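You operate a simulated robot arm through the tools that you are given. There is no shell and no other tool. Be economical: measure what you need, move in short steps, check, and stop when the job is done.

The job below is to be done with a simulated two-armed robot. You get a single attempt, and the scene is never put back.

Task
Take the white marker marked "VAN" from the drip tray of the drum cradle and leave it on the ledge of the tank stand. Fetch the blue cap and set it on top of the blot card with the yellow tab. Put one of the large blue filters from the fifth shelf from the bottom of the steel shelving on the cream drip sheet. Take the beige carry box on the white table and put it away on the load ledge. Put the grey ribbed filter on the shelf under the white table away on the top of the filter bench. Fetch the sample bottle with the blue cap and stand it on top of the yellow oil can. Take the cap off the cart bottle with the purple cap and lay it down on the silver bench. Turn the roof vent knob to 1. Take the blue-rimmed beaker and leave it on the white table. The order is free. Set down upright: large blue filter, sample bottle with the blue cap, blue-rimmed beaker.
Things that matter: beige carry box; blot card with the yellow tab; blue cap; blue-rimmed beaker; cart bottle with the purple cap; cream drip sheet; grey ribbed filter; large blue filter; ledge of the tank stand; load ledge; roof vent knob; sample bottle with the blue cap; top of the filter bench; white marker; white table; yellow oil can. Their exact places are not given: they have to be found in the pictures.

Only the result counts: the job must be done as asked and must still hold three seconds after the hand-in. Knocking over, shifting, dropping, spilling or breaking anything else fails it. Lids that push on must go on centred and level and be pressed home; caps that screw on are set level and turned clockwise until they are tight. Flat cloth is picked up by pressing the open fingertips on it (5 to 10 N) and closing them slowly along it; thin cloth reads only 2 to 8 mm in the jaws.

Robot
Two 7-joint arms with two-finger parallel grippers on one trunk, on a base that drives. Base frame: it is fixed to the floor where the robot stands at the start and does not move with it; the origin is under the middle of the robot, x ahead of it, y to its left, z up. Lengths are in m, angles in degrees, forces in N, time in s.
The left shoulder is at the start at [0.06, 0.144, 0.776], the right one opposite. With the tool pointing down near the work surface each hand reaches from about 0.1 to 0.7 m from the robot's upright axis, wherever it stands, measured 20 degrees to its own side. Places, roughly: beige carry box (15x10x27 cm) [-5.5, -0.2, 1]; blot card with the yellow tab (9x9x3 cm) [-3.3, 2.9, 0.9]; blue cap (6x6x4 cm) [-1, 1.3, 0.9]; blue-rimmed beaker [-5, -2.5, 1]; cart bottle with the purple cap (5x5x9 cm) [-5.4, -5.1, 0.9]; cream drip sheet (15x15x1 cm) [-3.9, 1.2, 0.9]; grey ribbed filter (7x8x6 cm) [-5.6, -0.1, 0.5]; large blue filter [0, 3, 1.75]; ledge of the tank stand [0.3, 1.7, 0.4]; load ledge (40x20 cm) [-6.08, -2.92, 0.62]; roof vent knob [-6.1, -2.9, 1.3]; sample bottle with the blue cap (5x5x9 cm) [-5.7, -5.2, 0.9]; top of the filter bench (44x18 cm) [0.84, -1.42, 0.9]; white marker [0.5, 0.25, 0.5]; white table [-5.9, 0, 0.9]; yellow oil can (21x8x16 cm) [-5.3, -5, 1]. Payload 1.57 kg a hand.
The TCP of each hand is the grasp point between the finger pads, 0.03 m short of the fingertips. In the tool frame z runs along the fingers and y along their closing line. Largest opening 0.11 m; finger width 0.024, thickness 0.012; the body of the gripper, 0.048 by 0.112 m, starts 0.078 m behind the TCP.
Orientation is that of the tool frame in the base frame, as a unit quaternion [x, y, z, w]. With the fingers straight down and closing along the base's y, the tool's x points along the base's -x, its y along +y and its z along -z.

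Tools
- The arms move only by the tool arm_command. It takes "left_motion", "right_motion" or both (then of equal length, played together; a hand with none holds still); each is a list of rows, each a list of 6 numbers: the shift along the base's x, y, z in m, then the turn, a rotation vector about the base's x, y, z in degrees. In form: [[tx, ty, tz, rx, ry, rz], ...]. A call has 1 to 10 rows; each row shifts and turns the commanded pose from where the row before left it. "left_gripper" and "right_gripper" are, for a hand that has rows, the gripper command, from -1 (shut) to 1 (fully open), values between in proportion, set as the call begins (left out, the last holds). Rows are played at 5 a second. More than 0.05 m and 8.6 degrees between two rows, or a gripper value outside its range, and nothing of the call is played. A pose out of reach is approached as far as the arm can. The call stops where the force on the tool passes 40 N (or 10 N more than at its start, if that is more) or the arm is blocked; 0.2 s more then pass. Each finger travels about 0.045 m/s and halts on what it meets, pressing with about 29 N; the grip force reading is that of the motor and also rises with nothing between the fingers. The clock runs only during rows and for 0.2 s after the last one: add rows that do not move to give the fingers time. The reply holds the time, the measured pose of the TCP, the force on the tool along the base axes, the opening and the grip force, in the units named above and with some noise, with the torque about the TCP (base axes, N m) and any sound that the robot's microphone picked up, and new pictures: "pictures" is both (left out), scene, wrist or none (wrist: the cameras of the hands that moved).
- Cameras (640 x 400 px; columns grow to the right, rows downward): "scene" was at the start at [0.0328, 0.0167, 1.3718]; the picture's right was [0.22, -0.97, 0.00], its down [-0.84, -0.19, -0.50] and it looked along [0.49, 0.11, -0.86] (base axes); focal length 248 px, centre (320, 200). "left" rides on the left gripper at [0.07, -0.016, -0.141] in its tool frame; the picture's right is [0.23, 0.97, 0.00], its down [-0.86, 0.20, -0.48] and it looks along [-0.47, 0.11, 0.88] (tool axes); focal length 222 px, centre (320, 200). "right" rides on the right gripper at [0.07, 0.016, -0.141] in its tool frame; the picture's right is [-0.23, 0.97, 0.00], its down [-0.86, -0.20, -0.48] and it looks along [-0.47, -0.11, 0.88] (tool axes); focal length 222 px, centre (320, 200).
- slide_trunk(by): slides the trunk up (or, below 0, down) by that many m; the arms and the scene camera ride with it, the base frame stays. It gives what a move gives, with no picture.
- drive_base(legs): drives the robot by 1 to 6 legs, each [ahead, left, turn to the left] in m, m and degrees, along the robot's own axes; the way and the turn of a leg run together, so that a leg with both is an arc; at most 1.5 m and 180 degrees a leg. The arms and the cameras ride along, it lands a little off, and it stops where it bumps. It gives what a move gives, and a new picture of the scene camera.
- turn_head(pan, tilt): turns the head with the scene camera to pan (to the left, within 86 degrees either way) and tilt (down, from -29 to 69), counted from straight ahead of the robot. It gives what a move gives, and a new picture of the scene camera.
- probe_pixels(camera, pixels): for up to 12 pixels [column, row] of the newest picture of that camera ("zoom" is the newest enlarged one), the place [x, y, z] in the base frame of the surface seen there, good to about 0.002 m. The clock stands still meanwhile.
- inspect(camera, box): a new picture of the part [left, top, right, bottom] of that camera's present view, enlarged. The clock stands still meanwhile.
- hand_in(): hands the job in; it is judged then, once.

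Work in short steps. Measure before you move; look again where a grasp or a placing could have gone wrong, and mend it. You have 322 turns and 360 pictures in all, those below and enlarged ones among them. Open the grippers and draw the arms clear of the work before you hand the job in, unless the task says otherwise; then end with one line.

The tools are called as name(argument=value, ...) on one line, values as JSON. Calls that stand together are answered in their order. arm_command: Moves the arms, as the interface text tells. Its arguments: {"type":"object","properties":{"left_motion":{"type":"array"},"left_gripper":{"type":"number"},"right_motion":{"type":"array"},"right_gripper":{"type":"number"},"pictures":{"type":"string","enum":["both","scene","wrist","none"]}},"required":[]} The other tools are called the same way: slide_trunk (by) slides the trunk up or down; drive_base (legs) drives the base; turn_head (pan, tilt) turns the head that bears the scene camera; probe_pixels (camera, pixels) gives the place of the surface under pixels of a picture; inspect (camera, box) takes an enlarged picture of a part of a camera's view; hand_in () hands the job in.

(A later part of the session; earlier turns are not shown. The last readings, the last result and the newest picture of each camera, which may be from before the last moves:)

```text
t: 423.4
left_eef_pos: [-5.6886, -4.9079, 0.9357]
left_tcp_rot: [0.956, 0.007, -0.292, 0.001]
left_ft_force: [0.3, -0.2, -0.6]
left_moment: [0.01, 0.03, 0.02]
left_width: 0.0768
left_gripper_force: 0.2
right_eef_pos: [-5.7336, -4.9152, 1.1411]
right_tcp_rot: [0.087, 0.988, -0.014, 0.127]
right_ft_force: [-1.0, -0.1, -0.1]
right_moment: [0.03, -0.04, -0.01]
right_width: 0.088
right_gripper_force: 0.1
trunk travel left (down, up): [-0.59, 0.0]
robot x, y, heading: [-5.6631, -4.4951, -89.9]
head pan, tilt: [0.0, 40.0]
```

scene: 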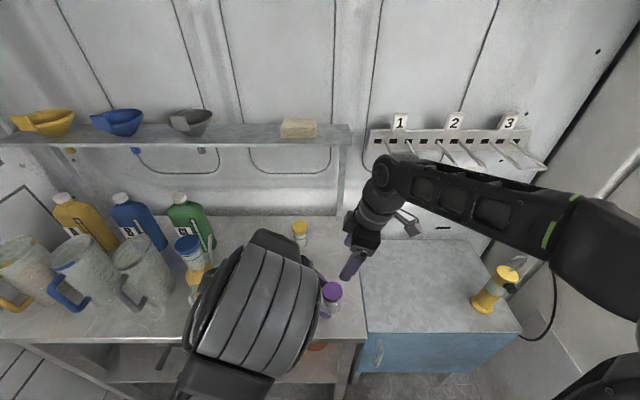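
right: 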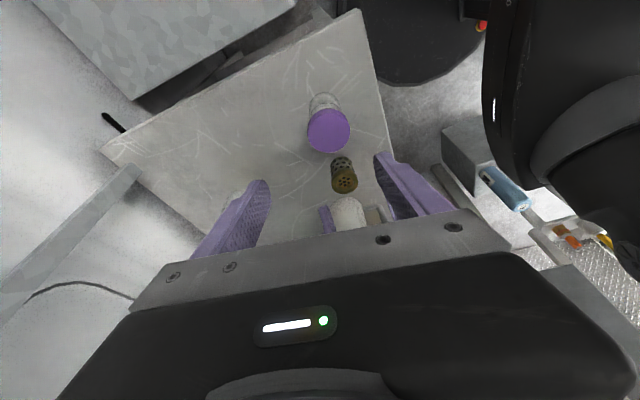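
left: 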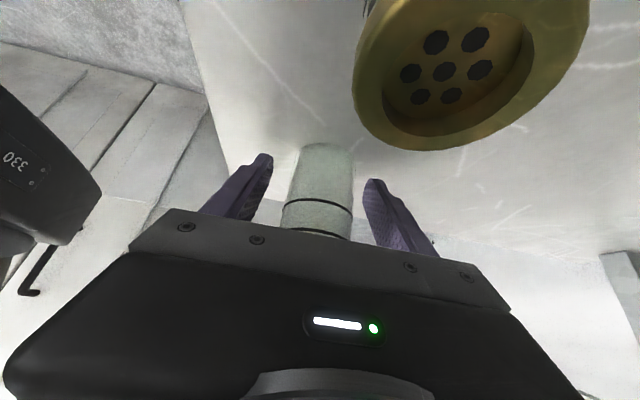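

The body is between the fingers with no contact. I close the left hand.

arm_command(left_motion=[[0, 0, 0, 0, 0, 0], [0, 0, 0, 0, 0, 0], [0, 0, 0, 0, 0, 0], [0, 0, 0, 0, 0, 0], [0, 0, 0, 0, 0, 0]], left_gripper=-1, pictures="wrist")

arm_command(right_motion=[[0, 0, 0, 0, 0, 0]], pictures="wrist")

```text
t: 424.6
left_eef_pos: [-5.6898, -4.9078, 0.9362]
left_tcp_rot: [0.956, 0.007, -0.293, 0.0]
left_ft_force: [0.2, -0.3, 0.4]
left_moment: [0.02, 0.04, 0.03]
left_width: 0.0455
left_gripper_force: 29.3
right_eef_pos: [-5.7345, -4.9161, 1.1419]
right_tcp_rot: [0.088, 0.988, -0.014, 0.127]
right_ft_force: [0.2, -0.8, -0.7]
right_moment: [-0.01, -0.01, 0.01]
right_width: 0.0882
right_gripper_force: 0.1
trunk travel left (down, up): [-0.59, 0.0]
robot x, y, heading: [-5.6683, -4.494, -90.1]
head pan, tilt: [0.0, 40.0]
```

left: 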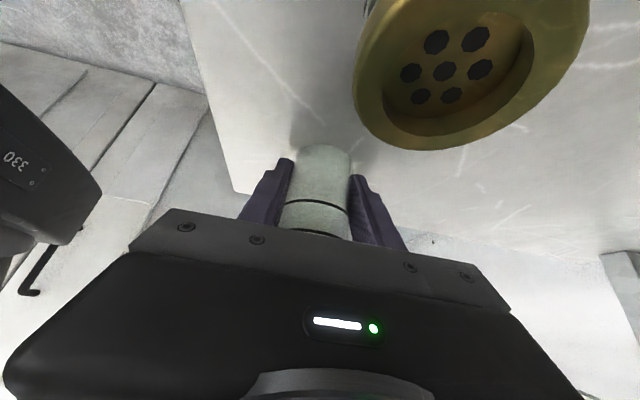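

```text
t: 425.0
left_eef_pos: [-5.6896, -4.9079, 0.9359]
left_tcp_rot: [0.956, 0.007, -0.292, 0.001]
left_ft_force: [0.1, -0.6, -0.4]
left_moment: [0.0, 0.0, 0.01]
left_width: 0.0454
left_gripper_force: 28.6
right_eef_pos: [-5.7336, -4.9165, 1.1433]
right_tcp_rot: [0.087, 0.988, -0.015, 0.128]
right_ft_force: [0.1, -0.6, -0.1]
right_moment: [0.04, 0.01, 0.01]
right_width: 0.0877
right_gripper_force: 0.1
trunk travel left (down, up): [-0.59, 0.0]
robot x, y, heading: [-5.6619, -4.4919, -89.9]
head pan, tilt: [0.0, 40.0]
```

right: 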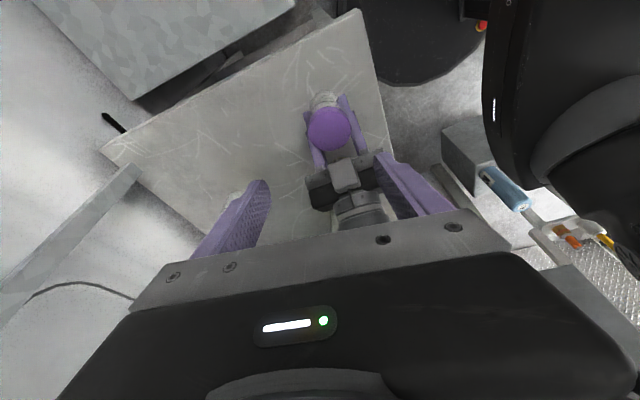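

Left holds the bottle body (0.0455). I bring the right hand over the cap, pre-rotated −30°, down to TCP z≈0.996.

arm_command(right_motion=[[0.01, 0.003, -0.02, 0, 0, -7.5], [0.01, 0.003, -0.03, 0, 0, -7.5], [0.009, 0.003, -0.03, 0, 0, -7.5], [0, 0, 0, 0, 0, -7.5], [0, 0, 0, 0, 0, 0]], right_gripper=0.4, pictures="wrist")

```text
t: 426.2
left_eef_pos: [-5.6887, -4.9069, 0.9354]
left_tcp_rot: [0.956, 0.007, -0.292, 0.001]
left_ft_force: [-0.3, 0.1, -0.5]
left_moment: [-0.03, -0.02, -0.01]
left_width: 0.0455
left_gripper_force: 29.1
right_eef_pos: [-5.7048, -4.9071, 1.0621]
right_tcp_rot: [0.341, 0.931, -0.048, 0.12]
right_ft_force: [-0.5, -0.4, 0.1]
right_moment: [0.0, -0.03, -0.01]
right_width: 0.0769
right_gripper_force: 0.2
trunk travel left (down, up): [-0.59, 0.0]
robot x, y, heading: [-5.6673, -4.495, -90.1]
head pan, tilt: [0.0, 40.0]
```

right: 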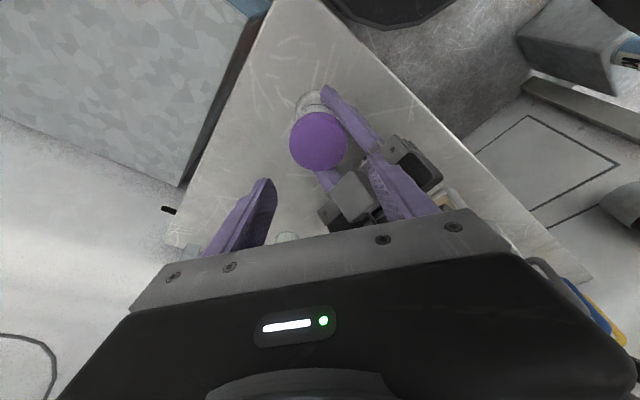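

The finger would come close to the left palm, so I reduce the pre-rotation by 15° and then descend.

arm_command(right_motion=[[0, 0, 0, 0, 0, 7.5], [0, 0, 0, 0, 0, 7.5], [0, 0, -0.03, 0, 0, 0], [0, 0, -0.025, 0, 0, 0], [0, 0, -0.011, 0, 0, 0], [0, 0, 0, 0, 0, 0]], pictures="wrist")

```text
t: 427.2
left_eef_pos: [-5.6888, -4.9078, 0.9351]
left_tcp_rot: [0.957, 0.007, -0.29, 0.004]
left_ft_force: [3.1, -1.7, 1.3]
left_moment: [-0.02, 1.02, -0.43]
left_width: 0.0453
left_gripper_force: 29.0
right_eef_pos: [-5.7062, -4.905, 1.0146]
right_tcp_rot: [0.217, 0.967, -0.035, 0.128]
right_ft_force: [-6.6, 5.8, 13.1]
right_moment: [0.64, -0.36, 0.5]
right_width: 0.0789
right_gripper_force: 0.9
trunk travel left (down, up): [-0.59, 0.0]
robot x, y, heading: [-5.6594, -4.4936, -90.0]
head pan, tilt: [0.0, 40.0]
stopped in row 5 (right hand): the force on the tool passed its limit (the readings are from after the stop); the commanded pose is now the measured one
```

right: 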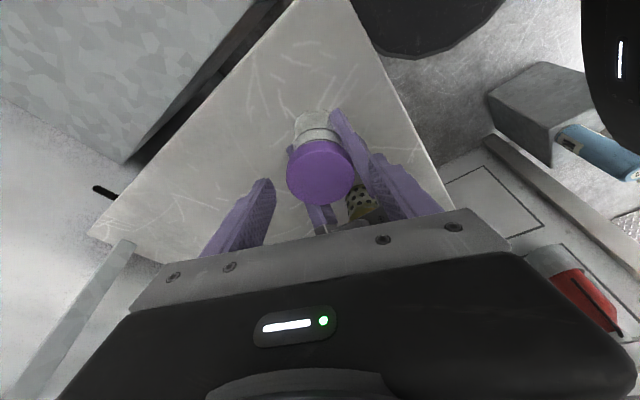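

Right finger meets the left finger. I raise the right hand, and make the left grip flatter (more horizontal) to free the cap: open, rotate ry +16, re-close.

arm_command(right_motion=[[-0.005, 0, 0.03, 0, 0, 0], [-0.005, 0, 0.04, 0, 0, 0], [0, 0, 0.03, 0, 0, 0]], pictures="none")

arm_command(left_motion=[[0, 0, 0, 0, 0, 0], [0, 0, 0, 0, 0, 0], [0, 0, 0, 0, 0, 0], [0, 0, 0, 0, 0, 0], [0, 0, 0, 0, 5, 0], [0, 0, 0, 0, 5, 0], [0, 0, -0.003, 0, 5, 0], [0, 0, -0.003, 0, 5, 0], [0, 0, 0, 0, 0, 0]], left_gripper=0.3, pictures="wrist")

```text
t: 428.0
left_eef_pos: [-5.6866, -4.9083, 0.9346]
left_tcp_rot: [0.957, 0.008, -0.291, 0.004]
left_ft_force: [0.5, -0.2, 12.9]
left_moment: [0.07, 0.15, -0.02]
left_width: 0.0456
left_gripper_force: 29.6
right_eef_pos: [-5.7149, -4.9053, 1.1136]
right_tcp_rot: [0.216, 0.967, -0.036, 0.127]
right_ft_force: [0.5, 0.4, -0.4]
right_moment: [0.01, 0.01, 0.03]
right_width: 0.0772
right_gripper_force: 0.0
trunk travel left (down, up): [-0.59, 0.0]
robot x, y, heading: [-5.6612, -4.4953, -90.0]
head pan, tilt: [0.0, 40.0]
```

```text
t: 430.0
left_eef_pos: [-5.6887, -4.9094, 0.9287]
left_tcp_rot: [0.891, 0.006, -0.453, 0.001]
left_ft_force: [-2.5, -0.7, 13.4]
left_moment: [-0.1, -1.16, -0.11]
left_width: 0.0714
left_gripper_force: 0.1
right_eef_pos: [-5.7153, -4.9067, 1.1136]
right_tcp_rot: [0.216, 0.967, -0.035, 0.127]
right_ft_force: [0.6, 0.4, -1.3]
right_moment: [-0.05, -0.01, -0.04]
right_width: 0.0768
right_gripper_force: 0.1
trunk travel left (down, up): [-0.59, 0.0]
robot x, y, heading: [-5.6624, -4.4935, -90.0]
head pan, tilt: [0.0, 40.0]
```

left: 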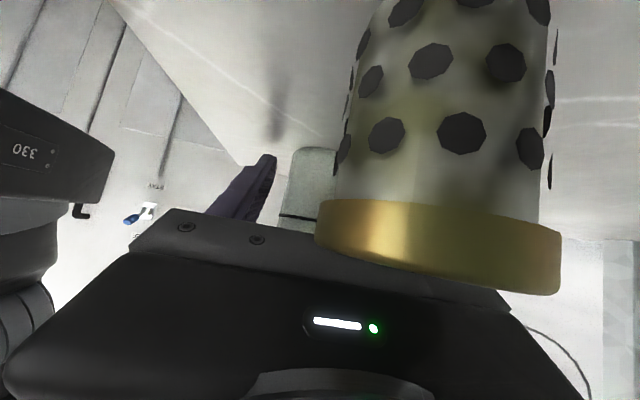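

Flatter pose reached, but the tips press the bench (13 N). I raise 6 mm and close on the body again.

arm_command(left_motion=[[0, 0.001, 0.006, 0, 0, 0], [0, 0, 0, 0, 0, 0]], pictures="none")

inspect(camera="scene", box=[200, 200, 420, 350])

```text
t: 430.6
left_eef_pos: [-5.6877, -4.908, 0.9326]
left_tcp_rot: [0.892, 0.008, -0.452, 0.001]
left_ft_force: [-0.1, -1.1, 0.1]
left_moment: [-0.04, 0.01, 0.01]
left_width: 0.0714
left_gripper_force: 0.0
right_eef_pos: [-5.7155, -4.9074, 1.1125]
right_tcp_rot: [0.215, 0.968, -0.035, 0.127]
right_ft_force: [0.5, -0.5, -0.4]
right_moment: [0.01, -0.01, -0.02]
right_width: 0.0769
right_gripper_force: 0.1
trunk travel left (down, up): [-0.59, 0.0]
robot x, y, heading: [-5.6674, -4.4949, -89.9]
head pan, tilt: [0.0, 40.0]
```

```text
2.67 times, centred on (310, 275) of scene
```

zoom: 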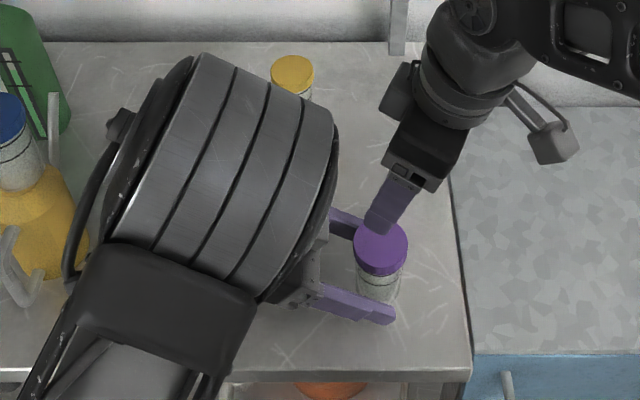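

Clearances are now ample. I move 5 mm in and close the left hand.

arm_command(left_motion=[[-0.005, 0, 0, 0, 0, 0], [0, 0, 0, 0, 0, 0]], pictures="none")

arm_command(left_motion=[[0, 0, 0, 0, 0, 0], [0, 0, 0, 0, 0, 0], [0, 0, 0, 0, 0, 0], [0, 0, 0, 0, 0, 0]], right_motion=[[0, 0, 0, 0, 0, -7.5], [0, 0, 0, 0, 0, -7.5], [0, 0, 0, 0, 0, -7.5], [0, 0, 0, 0, 0, -7.5]], left_gripper=-1, pictures="none")

arm_command(right_motion=[[0.008, 0, -0.02, 0, 0, -7.5], [0, 0, -0.03, 0, 0, -7.5], [0, 0, 0, 0, 0, 0]], pictures="wrist")

```text
t: 431.2
left_eef_pos: [-5.6921, -4.908, 0.9329]
left_tcp_rot: [0.892, 0.007, -0.452, 0.001]
left_ft_force: [-0.1, 0.2, 0.4]
left_moment: [0.01, 0.0, 0.01]
left_width: 0.0716
left_gripper_force: 0.0
right_eef_pos: [-5.7138, -4.9073, 1.1136]
right_tcp_rot: [0.216, 0.967, -0.035, 0.127]
right_ft_force: [0.5, -0.6, 0.2]
right_moment: [-0.01, 0.01, 0.01]
right_width: 0.077
right_gripper_force: 0.0
trunk travel left (down, up): [-0.59, 0.0]
robot x, y, heading: [-5.6643, -4.4955, -90.0]
head pan, tilt: [0.0, 40.0]
```

```text
t: 432.2
left_eef_pos: [-5.6919, -4.907, 0.935]
left_tcp_rot: [0.892, 0.007, -0.451, 0.002]
left_ft_force: [-0.2, 0.5, 1.3]
left_moment: [-0.01, -0.02, 0.01]
left_width: 0.0455
left_gripper_force: 28.8
right_eef_pos: [-5.7144, -4.9063, 1.1138]
right_tcp_rot: [0.458, 0.879, -0.068, 0.113]
right_ft_force: [-0.4, 1.1, -0.7]
right_moment: [0.0, 0.02, -0.01]
right_width: 0.0769
right_gripper_force: 0.0
trunk travel left (down, up): [-0.59, 0.0]
robot x, y, heading: [-5.6647, -4.495, -90.3]
head pan, tilt: [0.0, 40.0]
```

```text
t: 433.0
left_eef_pos: [-5.6913, -4.9071, 0.9338]
left_tcp_rot: [0.892, 0.007, -0.452, 0.001]
left_ft_force: [0.8, -0.5, 2.2]
left_moment: [-0.05, 0.01, -0.01]
left_width: 0.0453
left_gripper_force: 29.1
right_eef_pos: [-5.7061, -4.9053, 1.0636]
right_tcp_rot: [0.57, 0.811, -0.081, 0.104]
right_ft_force: [-0.4, -0.2, -0.9]
right_moment: [0.0, -0.03, -0.01]
right_width: 0.077
right_gripper_force: 0.1
trunk travel left (down, up): [-0.59, 0.0]
robot x, y, heading: [-5.6622, -4.4965, -89.8]
head pan, tilt: [0.0, 40.0]
```

right: 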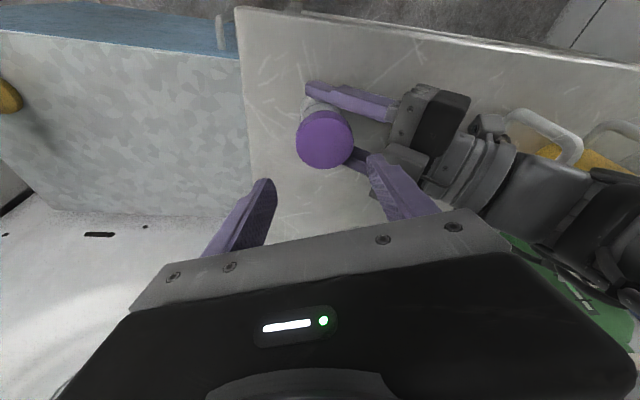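

I set the start yaw to −40° with a smaller opening, then descend onto the cap.

arm_command(right_motion=[[0, 0, 0, 0, 0, 7.5], [0, 0, 0, 0, 0, 7.5], [0, 0, 0, 0, 0, 7.5], [0, 0, 0, 0, 0, 7.5], [0.002, -0.003, -0.025, 0, 0, 0], [0, 0, -0.025, 0, 0, 0], [0, 0, -0.018, 0, 0, 0], [0, 0, 0, 0, 0, 0]], right_gripper=0.28, pictures="wrist")

```text
t: 434.5
left_eef_pos: [-5.6908, -4.9072, 0.9349]
left_tcp_rot: [0.893, 0.009, -0.451, 0.004]
left_ft_force: [2.1, -1.6, 6.2]
left_moment: [0.09, 0.09, 0.01]
left_width: 0.0454
left_gripper_force: 29.1
right_eef_pos: [-5.7041, -4.9105, 1.0188]
right_tcp_rot: [0.34, 0.93, -0.054, 0.125]
right_ft_force: [-3.2, 7.8, 17.1]
right_moment: [0.77, -0.3, 0.15]
right_width: 0.0735
right_gripper_force: 1.9
trunk travel left (down, up): [-0.59, 0.0]
robot x, y, heading: [-5.6634, -4.4957, -89.9]
head pan, tilt: [0.0, 40.0]
stopped in row 7 (right hand): the force on the tool passed its limit (the readings are from after the stop); the commanded pose is now the measured one
```

right: 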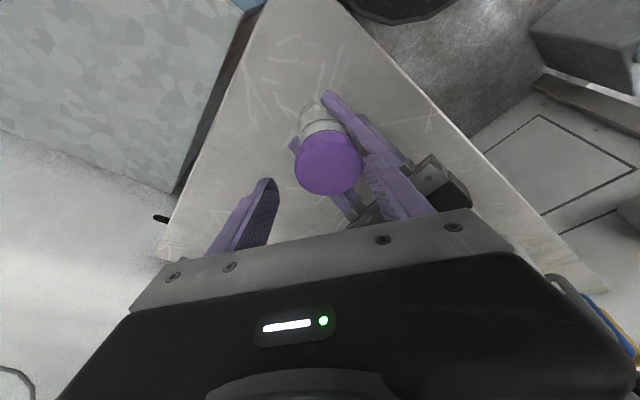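

Stopped exactly at cap-top height: the finger landed on the cap's edge. I lift a little and measure the offset.

arm_command(right_motion=[[0, 0, 0.02, 0, 0, 0], [0, 0, 0, 0, 0, 0]], right_gripper=0.4, pictures="wrist")

probe_pixels(camera="right", pixels=[[326, 155], [298, 148], [354, 155], [326, 182], [322, 130], [368, 160], [262, 185]])

```text
t: 435.1
left_eef_pos: [-5.6909, -4.9075, 0.9334]
left_tcp_rot: [0.893, 0.008, -0.451, 0.003]
left_ft_force: [1.0, 2.9, 17.5]
left_moment: [0.01, -0.28, 0.02]
left_width: 0.0454
left_gripper_force: 28.8
right_eef_pos: [-5.7027, -4.9117, 1.039]
right_tcp_rot: [0.34, 0.93, -0.054, 0.124]
right_ft_force: [0.1, 1.0, 0.5]
right_moment: [0.0, -0.01, 0.02]
right_width: 0.077
right_gripper_force: 0.1
trunk travel left (down, up): [-0.59, 0.0]
robot x, y, heading: [-5.6632, -4.4943, -90.3]
head pan, tilt: [0.0, 40.0]
```

right: 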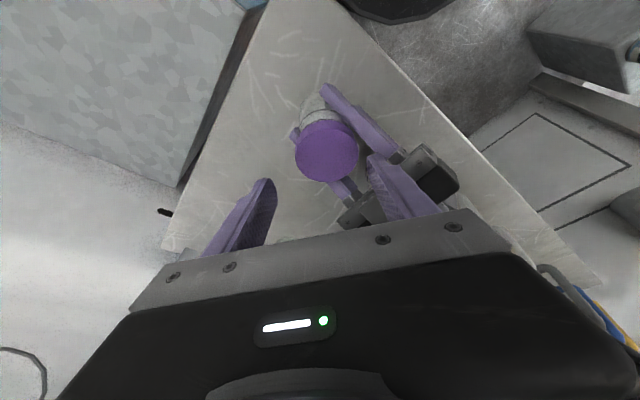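

```text
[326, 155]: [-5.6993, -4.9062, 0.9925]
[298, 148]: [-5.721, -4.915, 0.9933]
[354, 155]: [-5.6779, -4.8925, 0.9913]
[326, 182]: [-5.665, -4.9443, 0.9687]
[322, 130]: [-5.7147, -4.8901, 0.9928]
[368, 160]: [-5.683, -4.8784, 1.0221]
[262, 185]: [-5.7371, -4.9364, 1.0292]
```

Cap centre (−5.6995, −4.904). I shift the right hand (−3, +13 mm), relieve the left by 2 mm, and descend again.

arm_command(right_motion=[[-0.003, 0.013, 0, 0, 0, 0], [0, 0, -0.02, 0, 0, 0], [0, 0, -0.015, 0, 0, 0], [0, 0, -0.01, 0, 0, 0], [0, 0, 0, 0, 0, 0]], left_motion=[[0, 0, 0.002, 0, 0, 0], [0, 0, 0, 0, 0, 0], [0, 0, 0, 0, 0, 0], [0, 0, 0, 0, 0, 0], [0, 0, 0, 0, 0, 0]], pictures="wrist")

```text
t: 436.2
left_eef_pos: [-5.689, -4.9102, 0.9327]
left_tcp_rot: [0.894, 0.009, -0.447, 0.006]
left_ft_force: [3.8, -2.1, 2.3]
left_moment: [-0.15, 0.6, -0.4]
left_width: 0.0454
left_gripper_force: 28.8
right_eef_pos: [-5.7079, -4.9002, 0.9973]
right_tcp_rot: [0.341, 0.93, -0.058, 0.127]
right_ft_force: [-6.8, 6.5, 14.6]
right_moment: [0.59, -0.56, 0.42]
right_width: 0.077
right_gripper_force: 0.0
trunk travel left (down, up): [-0.59, 0.0]
robot x, y, heading: [-5.665, -4.4989, -90.1]
head pan, tilt: [0.0, 40.0]
stopped in row 5 (right hand): the force on the tool passed its limit (the readings are from after the stop); the commanded pose is now the measured one
```

right: 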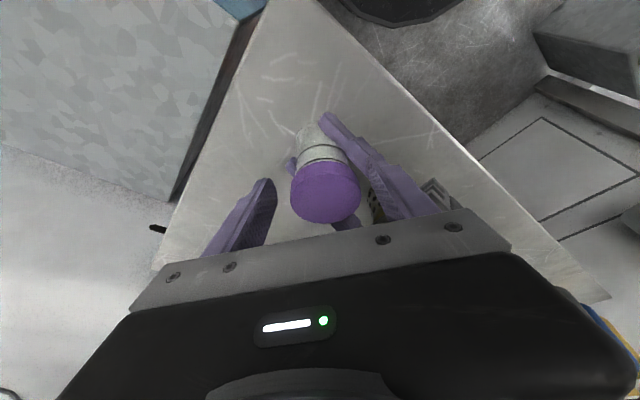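
left: 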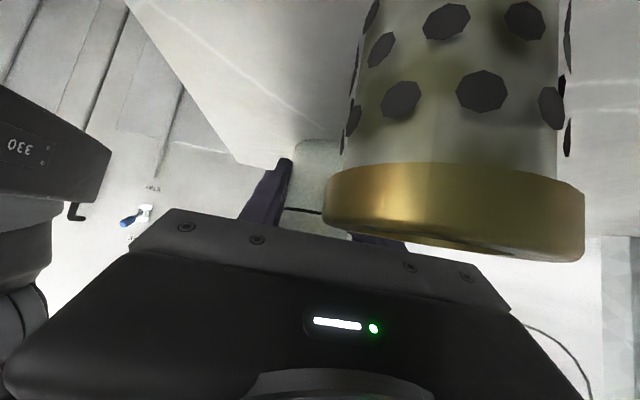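

The cap is between the right fingers with the tips at z≈0.968 — deep enough. I lift 3 mm to relieve contact and close.

arm_command(right_motion=[[0, 0, 0.004, 0, 0, 0], [0, 0, 0, 0, 0, 0]], pictures="none")

arm_command(right_motion=[[0, 0, 0, 0, 0, 0], [0, 0, 0, 0, 0, 0], [0, 0, 0, 0, 0, 0], [0, 0, 0, 0, 0, 0]], right_gripper=-1, pictures="wrist")

```text
t: 436.8
left_eef_pos: [-5.6893, -4.9092, 0.9329]
left_tcp_rot: [0.894, 0.009, -0.448, 0.004]
left_ft_force: [1.6, 0.8, 13.8]
left_moment: [0.02, -0.24, 0.01]
left_width: 0.0452
left_gripper_force: 28.8
right_eef_pos: [-5.7071, -4.9002, 1.001]
right_tcp_rot: [0.34, 0.93, -0.056, 0.126]
right_ft_force: [-1.1, 0.5, -0.3]
right_moment: [-0.01, 0.02, 0.02]
right_width: 0.0768
right_gripper_force: 0.0
trunk travel left (down, up): [-0.59, 0.0]
robot x, y, heading: [-5.6614, -4.4947, -89.9]
head pan, tilt: [0.0, 40.0]
```

```text
t: 437.8
left_eef_pos: [-5.6884, -4.9104, 0.9329]
left_tcp_rot: [0.895, 0.009, -0.447, 0.006]
left_ft_force: [-10.0, -14.9, 6.1]
left_moment: [0.61, -0.47, 0.12]
left_width: 0.0457
left_gripper_force: 29.2
right_eef_pos: [-5.707, -4.8988, 1.001]
right_tcp_rot: [0.34, 0.93, -0.057, 0.127]
right_ft_force: [9.3, 18.0, 3.9]
right_moment: [0.53, -0.33, 0.31]
right_width: 0.0606
right_gripper_force: 29.0
trunk travel left (down, up): [-0.59, 0.0]
robot x, y, heading: [-5.6664, -4.4976, -90.2]
head pan, tilt: [0.0, 40.0]
```

right: 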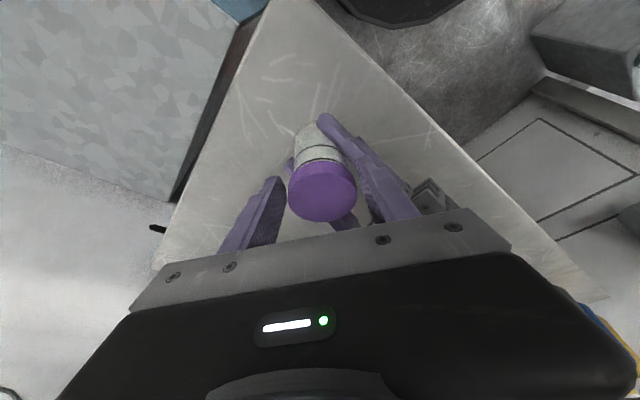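

Both hands hold. I twist the cap counter-clockwise ~70°.

arm_command(right_motion=[[0, 0, 0, 0, 0, 7], [0, 0, 0, 0, 0, 7], [0, 0, 0, 0, 0, 7], [0, 0, 0, 0, 0, 0]], pictures="none")

arm_command(right_motion=[[0, 0, 0, 0, 0, 7], [0, 0, 0, 0, 0, 7], [0, 0, 0, 0, 0, 7], [0, 0, 0, 0, 0, 7], [0, 0, 0, 0, 0, 7], [0, 0, 0, 0, 0, 7], [0, 0, 0, 0, 0, 0]], pictures="wrist")

```text
t: 438.8
left_eef_pos: [-5.6883, -4.9085, 0.933]
left_tcp_rot: [0.895, 0.01, -0.445, 0.004]
left_ft_force: [11.9, -5.4, 13.8]
left_moment: [0.06, 0.32, 0.05]
left_width: 0.0456
left_gripper_force: 29.0
right_eef_pos: [-5.7071, -4.9025, 1.0002]
right_tcp_rot: [0.165, 0.976, -0.033, 0.135]
right_ft_force: [-15.9, 2.2, 3.9]
right_moment: [-0.09, 0.67, -0.11]
right_width: 0.0595
right_gripper_force: 29.9
trunk travel left (down, up): [-0.59, 0.0]
robot x, y, heading: [-5.6636, -4.4933, -90.2]
head pan, tilt: [0.0, 40.0]
```

```text
t: 440.4
left_eef_pos: [-5.6898, -4.9069, 0.9323]
left_tcp_rot: [0.895, 0.007, -0.447, 0.001]
left_ft_force: [-15.3, 30.3, -9.2]
left_moment: [-1.13, -0.24, -0.12]
left_width: 0.0475
left_gripper_force: 28.7
right_eef_pos: [-5.7043, -4.905, 1.0028]
right_tcp_rot: [-0.195, 0.971, 0.01, 0.14]
right_ft_force: [15.7, -28.7, 11.9]
right_moment: [-0.94, -1.04, -0.29]
right_width: 0.0555
right_gripper_force: 28.9
trunk travel left (down, up): [-0.59, 0.0]
robot x, y, heading: [-5.6641, -4.494, -89.9]
head pan, tilt: [0.0, 40.0]
```

right: 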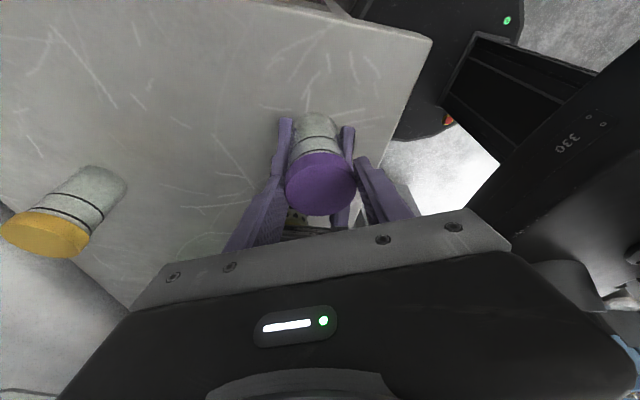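

Rotated ~63°. I try a gentle upward pull to see whether the cap comes off.

arm_command(right_motion=[[0, 0, 0.004, 0, 0, 0], [0, 0, 0.004, 0, 0, 0], [0, 0, 0, 0, 0, 0]], pictures="wrist")

inspect(camera="right", box=[240, 90, 420, 240])

```text
t: 441.2
left_eef_pos: [-5.6905, -4.908, 0.9341]
left_tcp_rot: [0.893, 0.008, -0.449, 0.004]
left_ft_force: [-12.2, 27.0, 9.6]
left_moment: [-1.27, -0.32, -0.14]
left_width: 0.0506
left_gripper_force: 28.9
right_eef_pos: [-5.7068, -4.9029, 1.007]
right_tcp_rot: [-0.195, 0.971, 0.015, 0.139]
right_ft_force: [12.5, -26.1, -11.5]
right_moment: [-0.65, -0.41, -0.25]
right_width: 0.0553
right_gripper_force: 29.1
trunk travel left (down, up): [-0.59, 0.0]
robot x, y, heading: [-5.6642, -4.4937, -90.2]
head pan, tilt: [0.0, 40.0]
```

right: 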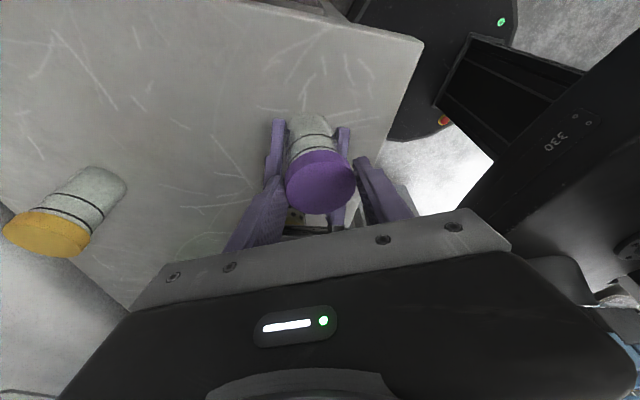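

```text
2.67 times, centred on (330, 165) of right
```

zoom: 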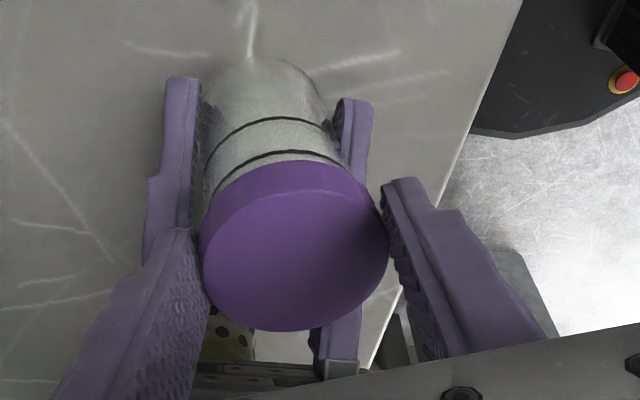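

Still attached; lateral stress between hands is high. I relax the right hand (toward the pull, back down) and continue twisting.

arm_command(right_motion=[[0.001, -0.003, -0.004, 0, 0, 0], [0.001, -0.003, -0.004, 0, 0, 0], [0, 0, 0, 0, 0, 0]], pictures="none")

arm_command(right_motion=[[0, 0, 0, 0, 0, 6], [0, 0, 0, 0, 0, 6], [0, 0, 0, 0, 0, 6], [0, 0, 0, 0, 0, 6], [0, 0, 0, 0, 0, 6], [0, 0, 0, 0, 0, 0]], pictures="wrist")

```text
t: 442.0
left_eef_pos: [-5.6877, -4.9097, 0.9322]
left_tcp_rot: [0.895, 0.01, -0.446, 0.005]
left_ft_force: [-5.1, 7.4, -6.4]
left_moment: [-0.58, -0.06, -0.05]
left_width: 0.047
left_gripper_force: 29.7
right_eef_pos: [-5.705, -4.9098, 1.0029]
right_tcp_rot: [-0.195, 0.971, 0.015, 0.14]
right_ft_force: [7.5, -13.4, 25.7]
right_moment: [-0.13, -0.66, -0.09]
right_width: 0.055
right_gripper_force: 28.6
trunk travel left (down, up): [-0.59, 0.0]
robot x, y, heading: [-5.6638, -4.4963, -90.3]
head pan, tilt: [0.0, 40.0]
```

```text
t: 443.4
left_eef_pos: [-5.6901, -4.9076, 0.9314]
left_tcp_rot: [0.894, 0.009, -0.447, 0.003]
left_ft_force: [-5.0, 27.7, 1.5]
left_moment: [-0.78, -0.09, -0.24]
left_width: 0.0467
left_gripper_force: 28.9
right_eef_pos: [-5.703, -4.9087, 1.001]
right_tcp_rot: [-0.438, 0.888, 0.046, 0.129]
right_ft_force: [5.6, -29.7, 16.9]
right_moment: [-0.93, -0.2, -0.26]
right_width: 0.055
right_gripper_force: 28.9
trunk travel left (down, up): [-0.59, 0.0]
robot x, y, heading: [-5.6623, -4.4963, -90.0]
head pan, tilt: [0.0, 40.0]
```

right: 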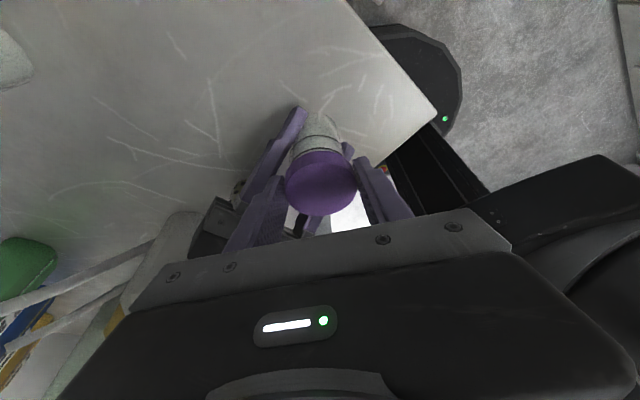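

92° in total so far. I relax sideways again and test an upward pull.

arm_command(right_motion=[[0, -0.004, 0.002, 0, 0, 0], [0, -0.003, 0.004, 0, 0, 0], [0, 0, 0.004, 0, 0, 0], [0, 0, 0, 0, 0, 0]], pictures="wrist")

inspect(camera="right", box=[240, 90, 420, 240])

```text
t: 444.4
left_eef_pos: [-5.6901, -4.9107, 0.934]
left_tcp_rot: [0.893, 0.009, -0.449, 0.006]
left_ft_force: [-3.6, 12.7, 26.3]
left_moment: [-0.85, 0.39, -0.18]
left_width: 0.0469
left_gripper_force: 28.7
right_eef_pos: [-5.7038, -4.9137, 1.0093]
right_tcp_rot: [-0.44, 0.887, 0.054, 0.129]
right_ft_force: [3.6, -13.0, -26.1]
right_moment: [-0.19, -0.2, -0.02]
right_width: 0.0553
right_gripper_force: 29.1
trunk travel left (down, up): [-0.59, 0.0]
robot x, y, heading: [-5.6636, -4.4952, -90.2]
head pan, tilt: [0.0, 40.0]
```

right: 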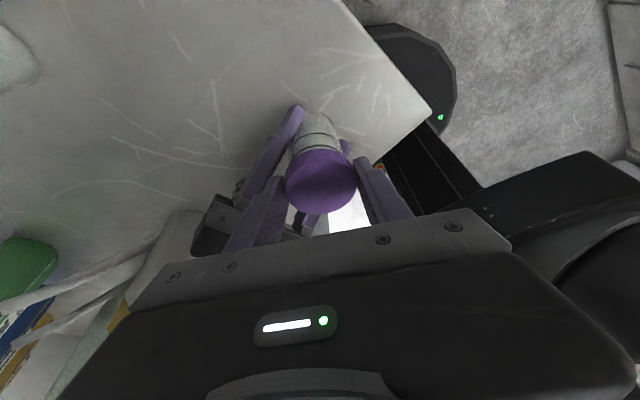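

```text
2.67 times, centred on (330, 165) of right
```

zoom: 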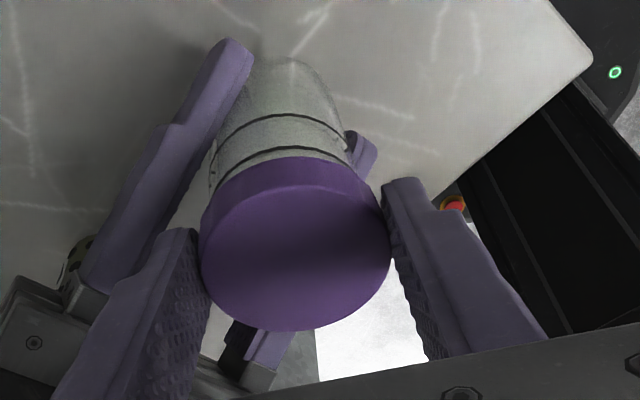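

Pull of 26 N, still on; torque stays low, so the thread is turning. I'll ratchet. First I measure the cap centre to recentre the hand.

arm_command(right_motion=[[0, -0.001, -0.004, 0, 0, 0], [0, 0, -0.003, 0, 0, 0], [0, 0, 0, 0, 0, 0]], pictures="none")

arm_command(right_motion=[[0, 0, 0, 0, 0, 0], [0, 0, 0, 0, 0, 0], [0, 0, 0, 0, 0, 0]], right_gripper=0.25, pictures="wrist")

probe_pixels(camera="right", pixels=[[320, 190], [290, 175], [352, 175], [320, 208], [318, 155], [290, 195], [350, 195]])

```text
t: 445.2
left_eef_pos: [-5.6881, -4.9094, 0.932]
left_tcp_rot: [0.895, 0.01, -0.445, 0.005]
left_ft_force: [-3.1, -7.3, -15.1]
left_moment: [-0.25, -0.04, 0.02]
left_width: 0.0455
left_gripper_force: 29.0
right_eef_pos: [-5.7021, -4.9152, 1.0053]
right_tcp_rot: [-0.441, 0.887, 0.054, 0.129]
right_ft_force: [3.8, 5.2, 15.3]
right_moment: [0.81, -0.4, 0.1]
right_width: 0.055
right_gripper_force: 29.2
trunk travel left (down, up): [-0.59, 0.0]
robot x, y, heading: [-5.6642, -4.4941, -90.1]
head pan, tilt: [0.0, 40.0]
```

```text
t: 446.0
left_eef_pos: [-5.69, -4.909, 0.9326]
left_tcp_rot: [0.895, 0.01, -0.446, 0.006]
left_ft_force: [0.0, -0.6, -0.7]
left_moment: [-0.01, -0.02, -0.02]
left_width: 0.0457
left_gripper_force: 29.5
right_eef_pos: [-5.7045, -4.9159, 1.0039]
right_tcp_rot: [-0.441, 0.887, 0.054, 0.129]
right_ft_force: [0.8, -0.7, 0.2]
right_moment: [0.0, -0.03, 0.01]
right_width: 0.0688
right_gripper_force: 0.0
trunk travel left (down, up): [-0.59, 0.0]
robot x, y, heading: [-5.6667, -4.4984, -90.0]
head pan, tilt: [0.0, 40.0]
```

right: 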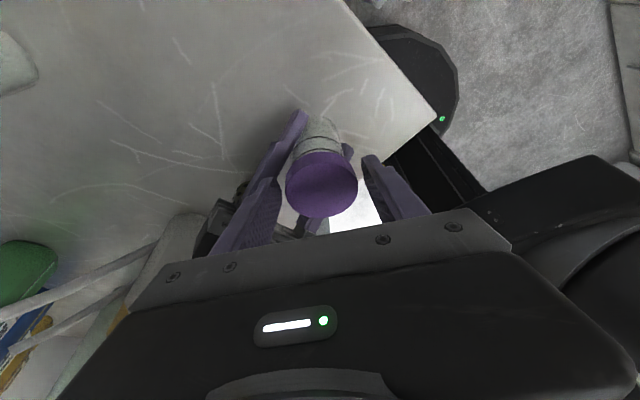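

```text
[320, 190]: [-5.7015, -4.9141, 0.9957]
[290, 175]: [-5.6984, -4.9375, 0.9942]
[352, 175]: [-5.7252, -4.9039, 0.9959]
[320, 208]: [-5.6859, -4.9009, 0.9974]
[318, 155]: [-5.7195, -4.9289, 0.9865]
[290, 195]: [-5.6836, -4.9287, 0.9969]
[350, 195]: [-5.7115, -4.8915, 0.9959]
```

Cap top rose ~3 mm. To keep the twist axis centred I remove the 15° lean, centre at (−5.701, −4.912), and rotate back −96°.

arm_command(right_motion=[[0.002, 0.002, 0, -6, 4.6, 0], [0.0015, 0.002, 0, -5.9, 4.6, 0], [0, 0, 0, 0, 0, -8], [0, 0, 0, 0, 0, -8], [0, 0, 0, 0, 0, -8], [0, 0, 0, 0, 0, -8], [0, 0, 0, 0, 0, -8], [0, 0, 0, 0, 0, -8], [0, 0, 0, 0, 0, -8], [0, 0, 0, 0, 0, -8]], right_gripper=0.3, pictures="wrist")

```text
t: 448.2
left_eef_pos: [-5.6889, -4.9084, 0.9323]
left_tcp_rot: [0.894, 0.009, -0.447, 0.004]
left_ft_force: [-0.1, -0.8, 0.3]
left_moment: [0.0, -0.02, -0.04]
left_width: 0.0455
left_gripper_force: 28.6
right_eef_pos: [-5.7007, -4.9111, 1.0028]
right_tcp_rot: [0.098, 0.995, -0.008, 0.007]
right_ft_force: [-0.5, -0.1, 0.1]
right_moment: [0.0, 0.01, -0.02]
right_width: 0.0715
right_gripper_force: 0.3
trunk travel left (down, up): [-0.59, 0.0]
robot x, y, heading: [-5.6653, -4.4964, -90.3]
head pan, tilt: [0.0, 40.0]
```

right: 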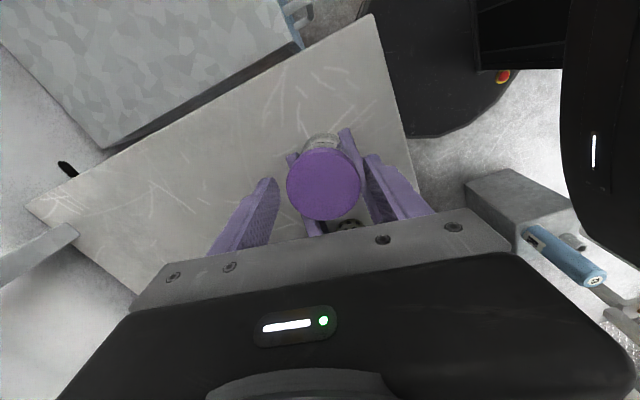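

Clean. I go back 32° more, then close and twist.

arm_command(right_motion=[[0, 0, 0, 0, 0, -8], [0, 0, 0, 0, 0, -8], [0, 0, 0, 0, 0, -8], [0, 0, 0, 0, 0, -8], [0, 0, 0, 0, 0, 0]], pictures="none")

arm_command(right_motion=[[0, 0, 0, 0, 0, 0], [0, 0, 0, 0, 0, 0], [0, 0, 0, 0, 0, 0], [0, 0, 0, 0, 0, 8], [0, 0, 0, 0, 0, 8], [0, 0, 0, 0, 0, 8], [0, 0, 0, 0, 0, 8], [0, 0, 0, 0, 0, 8], [0, 0, 0, 0, 0, 8], [0, 0, 0, 0, 0, 8]], right_gripper=-1, pictures="none")

arm_command(right_motion=[[0, 0, 0, 0, 0, 8], [0, 0, 0, 0, 0, 8], [0, 0, 0, 0, 0, 8], [0, 0, 0, 0, 0, 8], [0, 0, 0, 0, 0, 8], [0, 0, 0, 0, 0, 8], [0, 0, 0, 0, 0, 0]], pictures="wrist")

```text
t: 449.4
left_eef_pos: [-5.6897, -4.9103, 0.9315]
left_tcp_rot: [0.894, 0.009, -0.447, 0.004]
left_ft_force: [-0.9, -0.9, -0.2]
left_moment: [0.01, 0.0, -0.02]
left_width: 0.0455
left_gripper_force: 28.7
right_eef_pos: [-5.7004, -4.9105, 1.0037]
right_tcp_rot: [0.368, 0.93, -0.01, 0.005]
right_ft_force: [0.2, 0.6, 0.4]
right_moment: [0.0, -0.03, -0.02]
right_width: 0.0718
right_gripper_force: 0.4
trunk travel left (down, up): [-0.59, 0.0]
robot x, y, heading: [-5.6613, -4.4947, -90.4]
head pan, tilt: [0.0, 40.0]
```

```text
t: 451.6
left_eef_pos: [-5.6886, -4.9092, 0.9325]
left_tcp_rot: [0.895, 0.009, -0.446, 0.005]
left_ft_force: [-10.4, -15.0, -2.0]
left_moment: [1.03, -0.2, 0.19]
left_width: 0.0461
left_gripper_force: 29.5
right_eef_pos: [-5.7007, -4.9129, 1.0035]
right_tcp_rot: [-0.114, 0.993, -0.007, 0.008]
right_ft_force: [10.5, 14.0, 1.2]
right_moment: [-0.09, -0.52, -0.01]
right_width: 0.064
right_gripper_force: 29.1
trunk travel left (down, up): [-0.59, 0.0]
robot x, y, heading: [-5.6645, -4.4954, -90.2]
head pan, tilt: [0.0, 40.0]
```

```text
t: 453.2
left_eef_pos: [-5.6878, -4.9098, 0.9322]
left_tcp_rot: [0.895, 0.01, -0.446, 0.005]
left_ft_force: [-0.1, 0.2, -0.6]
left_moment: [0.02, 0.02, 0.02]
left_width: 0.0457
left_gripper_force: 29.0
right_eef_pos: [-5.7005, -4.9122, 1.0031]
right_tcp_rot: [-0.508, 0.862, -0.002, 0.011]
right_ft_force: [0.7, 0.5, -0.6]
right_moment: [0.02, 0.03, 0.0]
right_width: 0.0639
right_gripper_force: 29.0
trunk travel left (down, up): [-0.59, 0.0]
robot x, y, heading: [-5.6639, -4.4975, -89.9]
head pan, tilt: [0.0, 40.0]
```

right: 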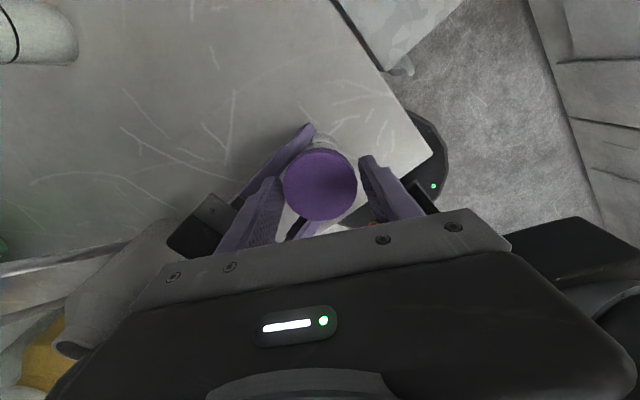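

All forces vanished — the cap may be free. I lift slowly.

arm_command(right_motion=[[0, 0, 0.005, 0, 0, 0], [0, 0, 0.01, 0, 0, 0], [0, 0, 0.015, 0, 0, 0], [0, 0, 0.02, 0, 0, 0], [0, 0, 0, 0, 0, 0]], pictures="both")

inspect(camera="right", box=[220, 80, 440, 250])

```text
t: 454.4
left_eef_pos: [-5.6892, -4.9086, 0.9325]
left_tcp_rot: [0.894, 0.009, -0.447, 0.004]
left_ft_force: [-0.3, -0.4, -0.5]
left_moment: [0.01, 0.02, 0.0]
left_width: 0.0455
left_gripper_force: 28.6
right_eef_pos: [-5.7005, -4.9106, 1.0537]
right_tcp_rot: [-0.507, 0.862, -0.002, 0.011]
right_ft_force: [-0.9, -0.3, -0.5]
right_moment: [0.02, -0.02, 0.0]
right_width: 0.0639
right_gripper_force: 28.6
trunk travel left (down, up): [-0.59, 0.0]
robot x, y, heading: [-5.6656, -4.4982, -90.1]
head pan, tilt: [0.0, 40.0]
```

scene: 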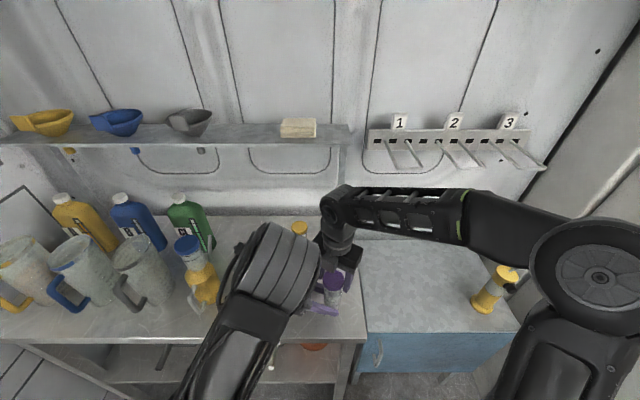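
right: 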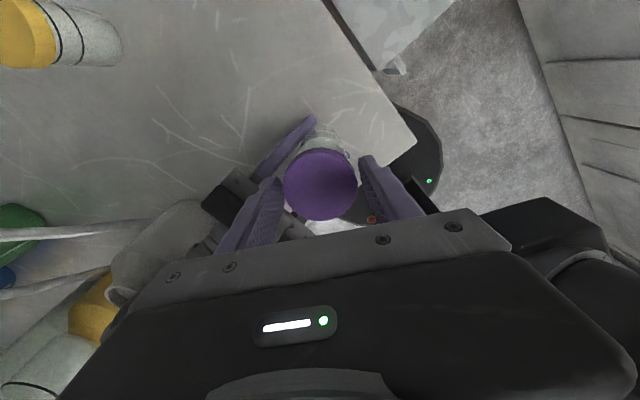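

```text
2.35 times, centred on (330, 165) of right
```

zoom: 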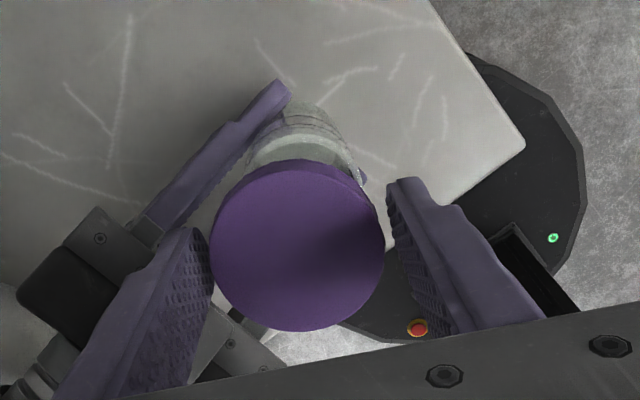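

The cap is off. I carry it back 12 cm and lay it on the bench at about (−5.715, −5.03).

arm_command(right_motion=[[0, 0, 0.02, 0, 0, 0], [-0.004, -0.03, 0, 0, 0, 0], [-0.004, -0.03, 0, 0, 0, 0], [-0.004, -0.03, 0, 0, 0, 0], [-0.003, -0.03, 0, 0, 0, 0], [0, 0, -0.04, 0, 0, 0], [0, 0, -0.04, 0, 0, 0], [0, 0, -0.04, 0, 0, 0], [0, 0, -0.013, 0, 0, 0], [0, 0, 0, 0, 0, 0]], pictures="wrist")

```text
t: 456.6
left_eef_pos: [-5.6889, -4.9098, 0.933]
left_tcp_rot: [0.894, 0.01, -0.447, 0.005]
left_ft_force: [0.1, -0.5, -1.5]
left_moment: [0.01, 0.01, -0.01]
left_width: 0.0456
left_gripper_force: 29.1
right_eef_pos: [-5.7153, -5.0318, 0.9378]
right_tcp_rot: [-0.507, 0.862, -0.003, 0.011]
right_ft_force: [0.4, 0.9, -0.6]
right_moment: [-0.01, -0.01, -0.03]
right_width: 0.0638
right_gripper_force: 28.5
trunk travel left (down, up): [-0.59, 0.0]
robot x, y, heading: [-5.6643, -4.4974, -90.0]
head pan, tilt: [0.0, 40.0]
```

right: 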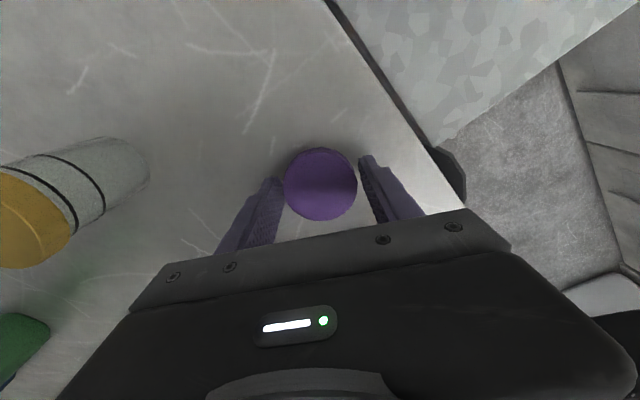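

arm_command(right_motion=[[0, 0, -0.0015, 0, 0, 0], [0, 0, -0.0015, 0, 0, 0], [0, 0, 0, 0, 0, 0]], pictures="none")

probe_pixels(camera="right", pixels=[[320, 185], [350, 205], [300, 210], [250, 150]])

```text
t: 457.4
left_eef_pos: [-5.6899, -4.9089, 0.9331]
left_tcp_rot: [0.895, 0.009, -0.447, 0.005]
left_ft_force: [-0.7, -0.4, -0.2]
left_moment: [0.01, 0.04, -0.02]
left_width: 0.0452
left_gripper_force: 28.8
right_eef_pos: [-5.7143, -5.0327, 0.9371]
right_tcp_rot: [-0.508, 0.861, -0.003, 0.011]
right_ft_force: [0.0, -0.6, -0.3]
right_moment: [-0.01, 0.0, 0.01]
right_width: 0.0638
right_gripper_force: 29.2
trunk travel left (down, up): [-0.59, 0.0]
robot x, y, heading: [-5.6675, -4.4939, -90.1]
head pan, tilt: [0.0, 40.0]
```

```text
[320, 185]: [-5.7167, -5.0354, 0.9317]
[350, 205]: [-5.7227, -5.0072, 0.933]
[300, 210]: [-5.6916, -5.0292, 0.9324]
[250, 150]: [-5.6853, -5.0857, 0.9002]
```

Cap bottom is ~5 mm above; I lower to contact.

arm_command(right_motion=[[0, 0, -0.002, 0, 0, 0], [0, 0, -0.0015, 0, 0, 0], [0, 0, 0, 0, 0, 0]], pictures="none")

arm_command(right_motion=[[0, 0, -0.0015, 0, 0, 0], [0, 0, 0, 0, 0, 0]], pictures="none")

```text
t: 458.2
left_eef_pos: [-5.6889, -4.91, 0.9327]
left_tcp_rot: [0.895, 0.009, -0.447, 0.004]
left_ft_force: [0.0, 0.3, 0.2]
left_moment: [-0.01, -0.05, 0.02]
left_width: 0.0454
left_gripper_force: 29.5
right_eef_pos: [-5.7174, -5.0318, 0.9338]
right_tcp_rot: [-0.507, 0.862, -0.003, 0.012]
right_ft_force: [-0.7, -0.1, 0.5]
right_moment: [-0.02, 0.02, 0.01]
right_width: 0.064
right_gripper_force: 28.6
trunk travel left (down, up): [-0.59, 0.0]
robot x, y, heading: [-5.6669, -4.4989, -90.0]
head pan, tilt: [0.0, 40.0]
```

```text
t: 458.8
left_eef_pos: [-5.6891, -4.9092, 0.9326]
left_tcp_rot: [0.895, 0.009, -0.447, 0.004]
left_ft_force: [0.4, 0.8, -0.2]
left_moment: [0.0, -0.01, 0.0]
left_width: 0.0453
left_gripper_force: 29.0
right_eef_pos: [-5.7153, -5.0295, 0.9331]
right_tcp_rot: [-0.507, 0.862, -0.003, 0.011]
right_ft_force: [0.4, -0.4, -0.5]
right_moment: [0.03, -0.01, -0.03]
right_width: 0.064
right_gripper_force: 28.8
trunk travel left (down, up): [-0.59, 0.0]
robot x, y, heading: [-5.6632, -4.4962, -90.2]
head pan, tilt: [0.0, 40.0]
```

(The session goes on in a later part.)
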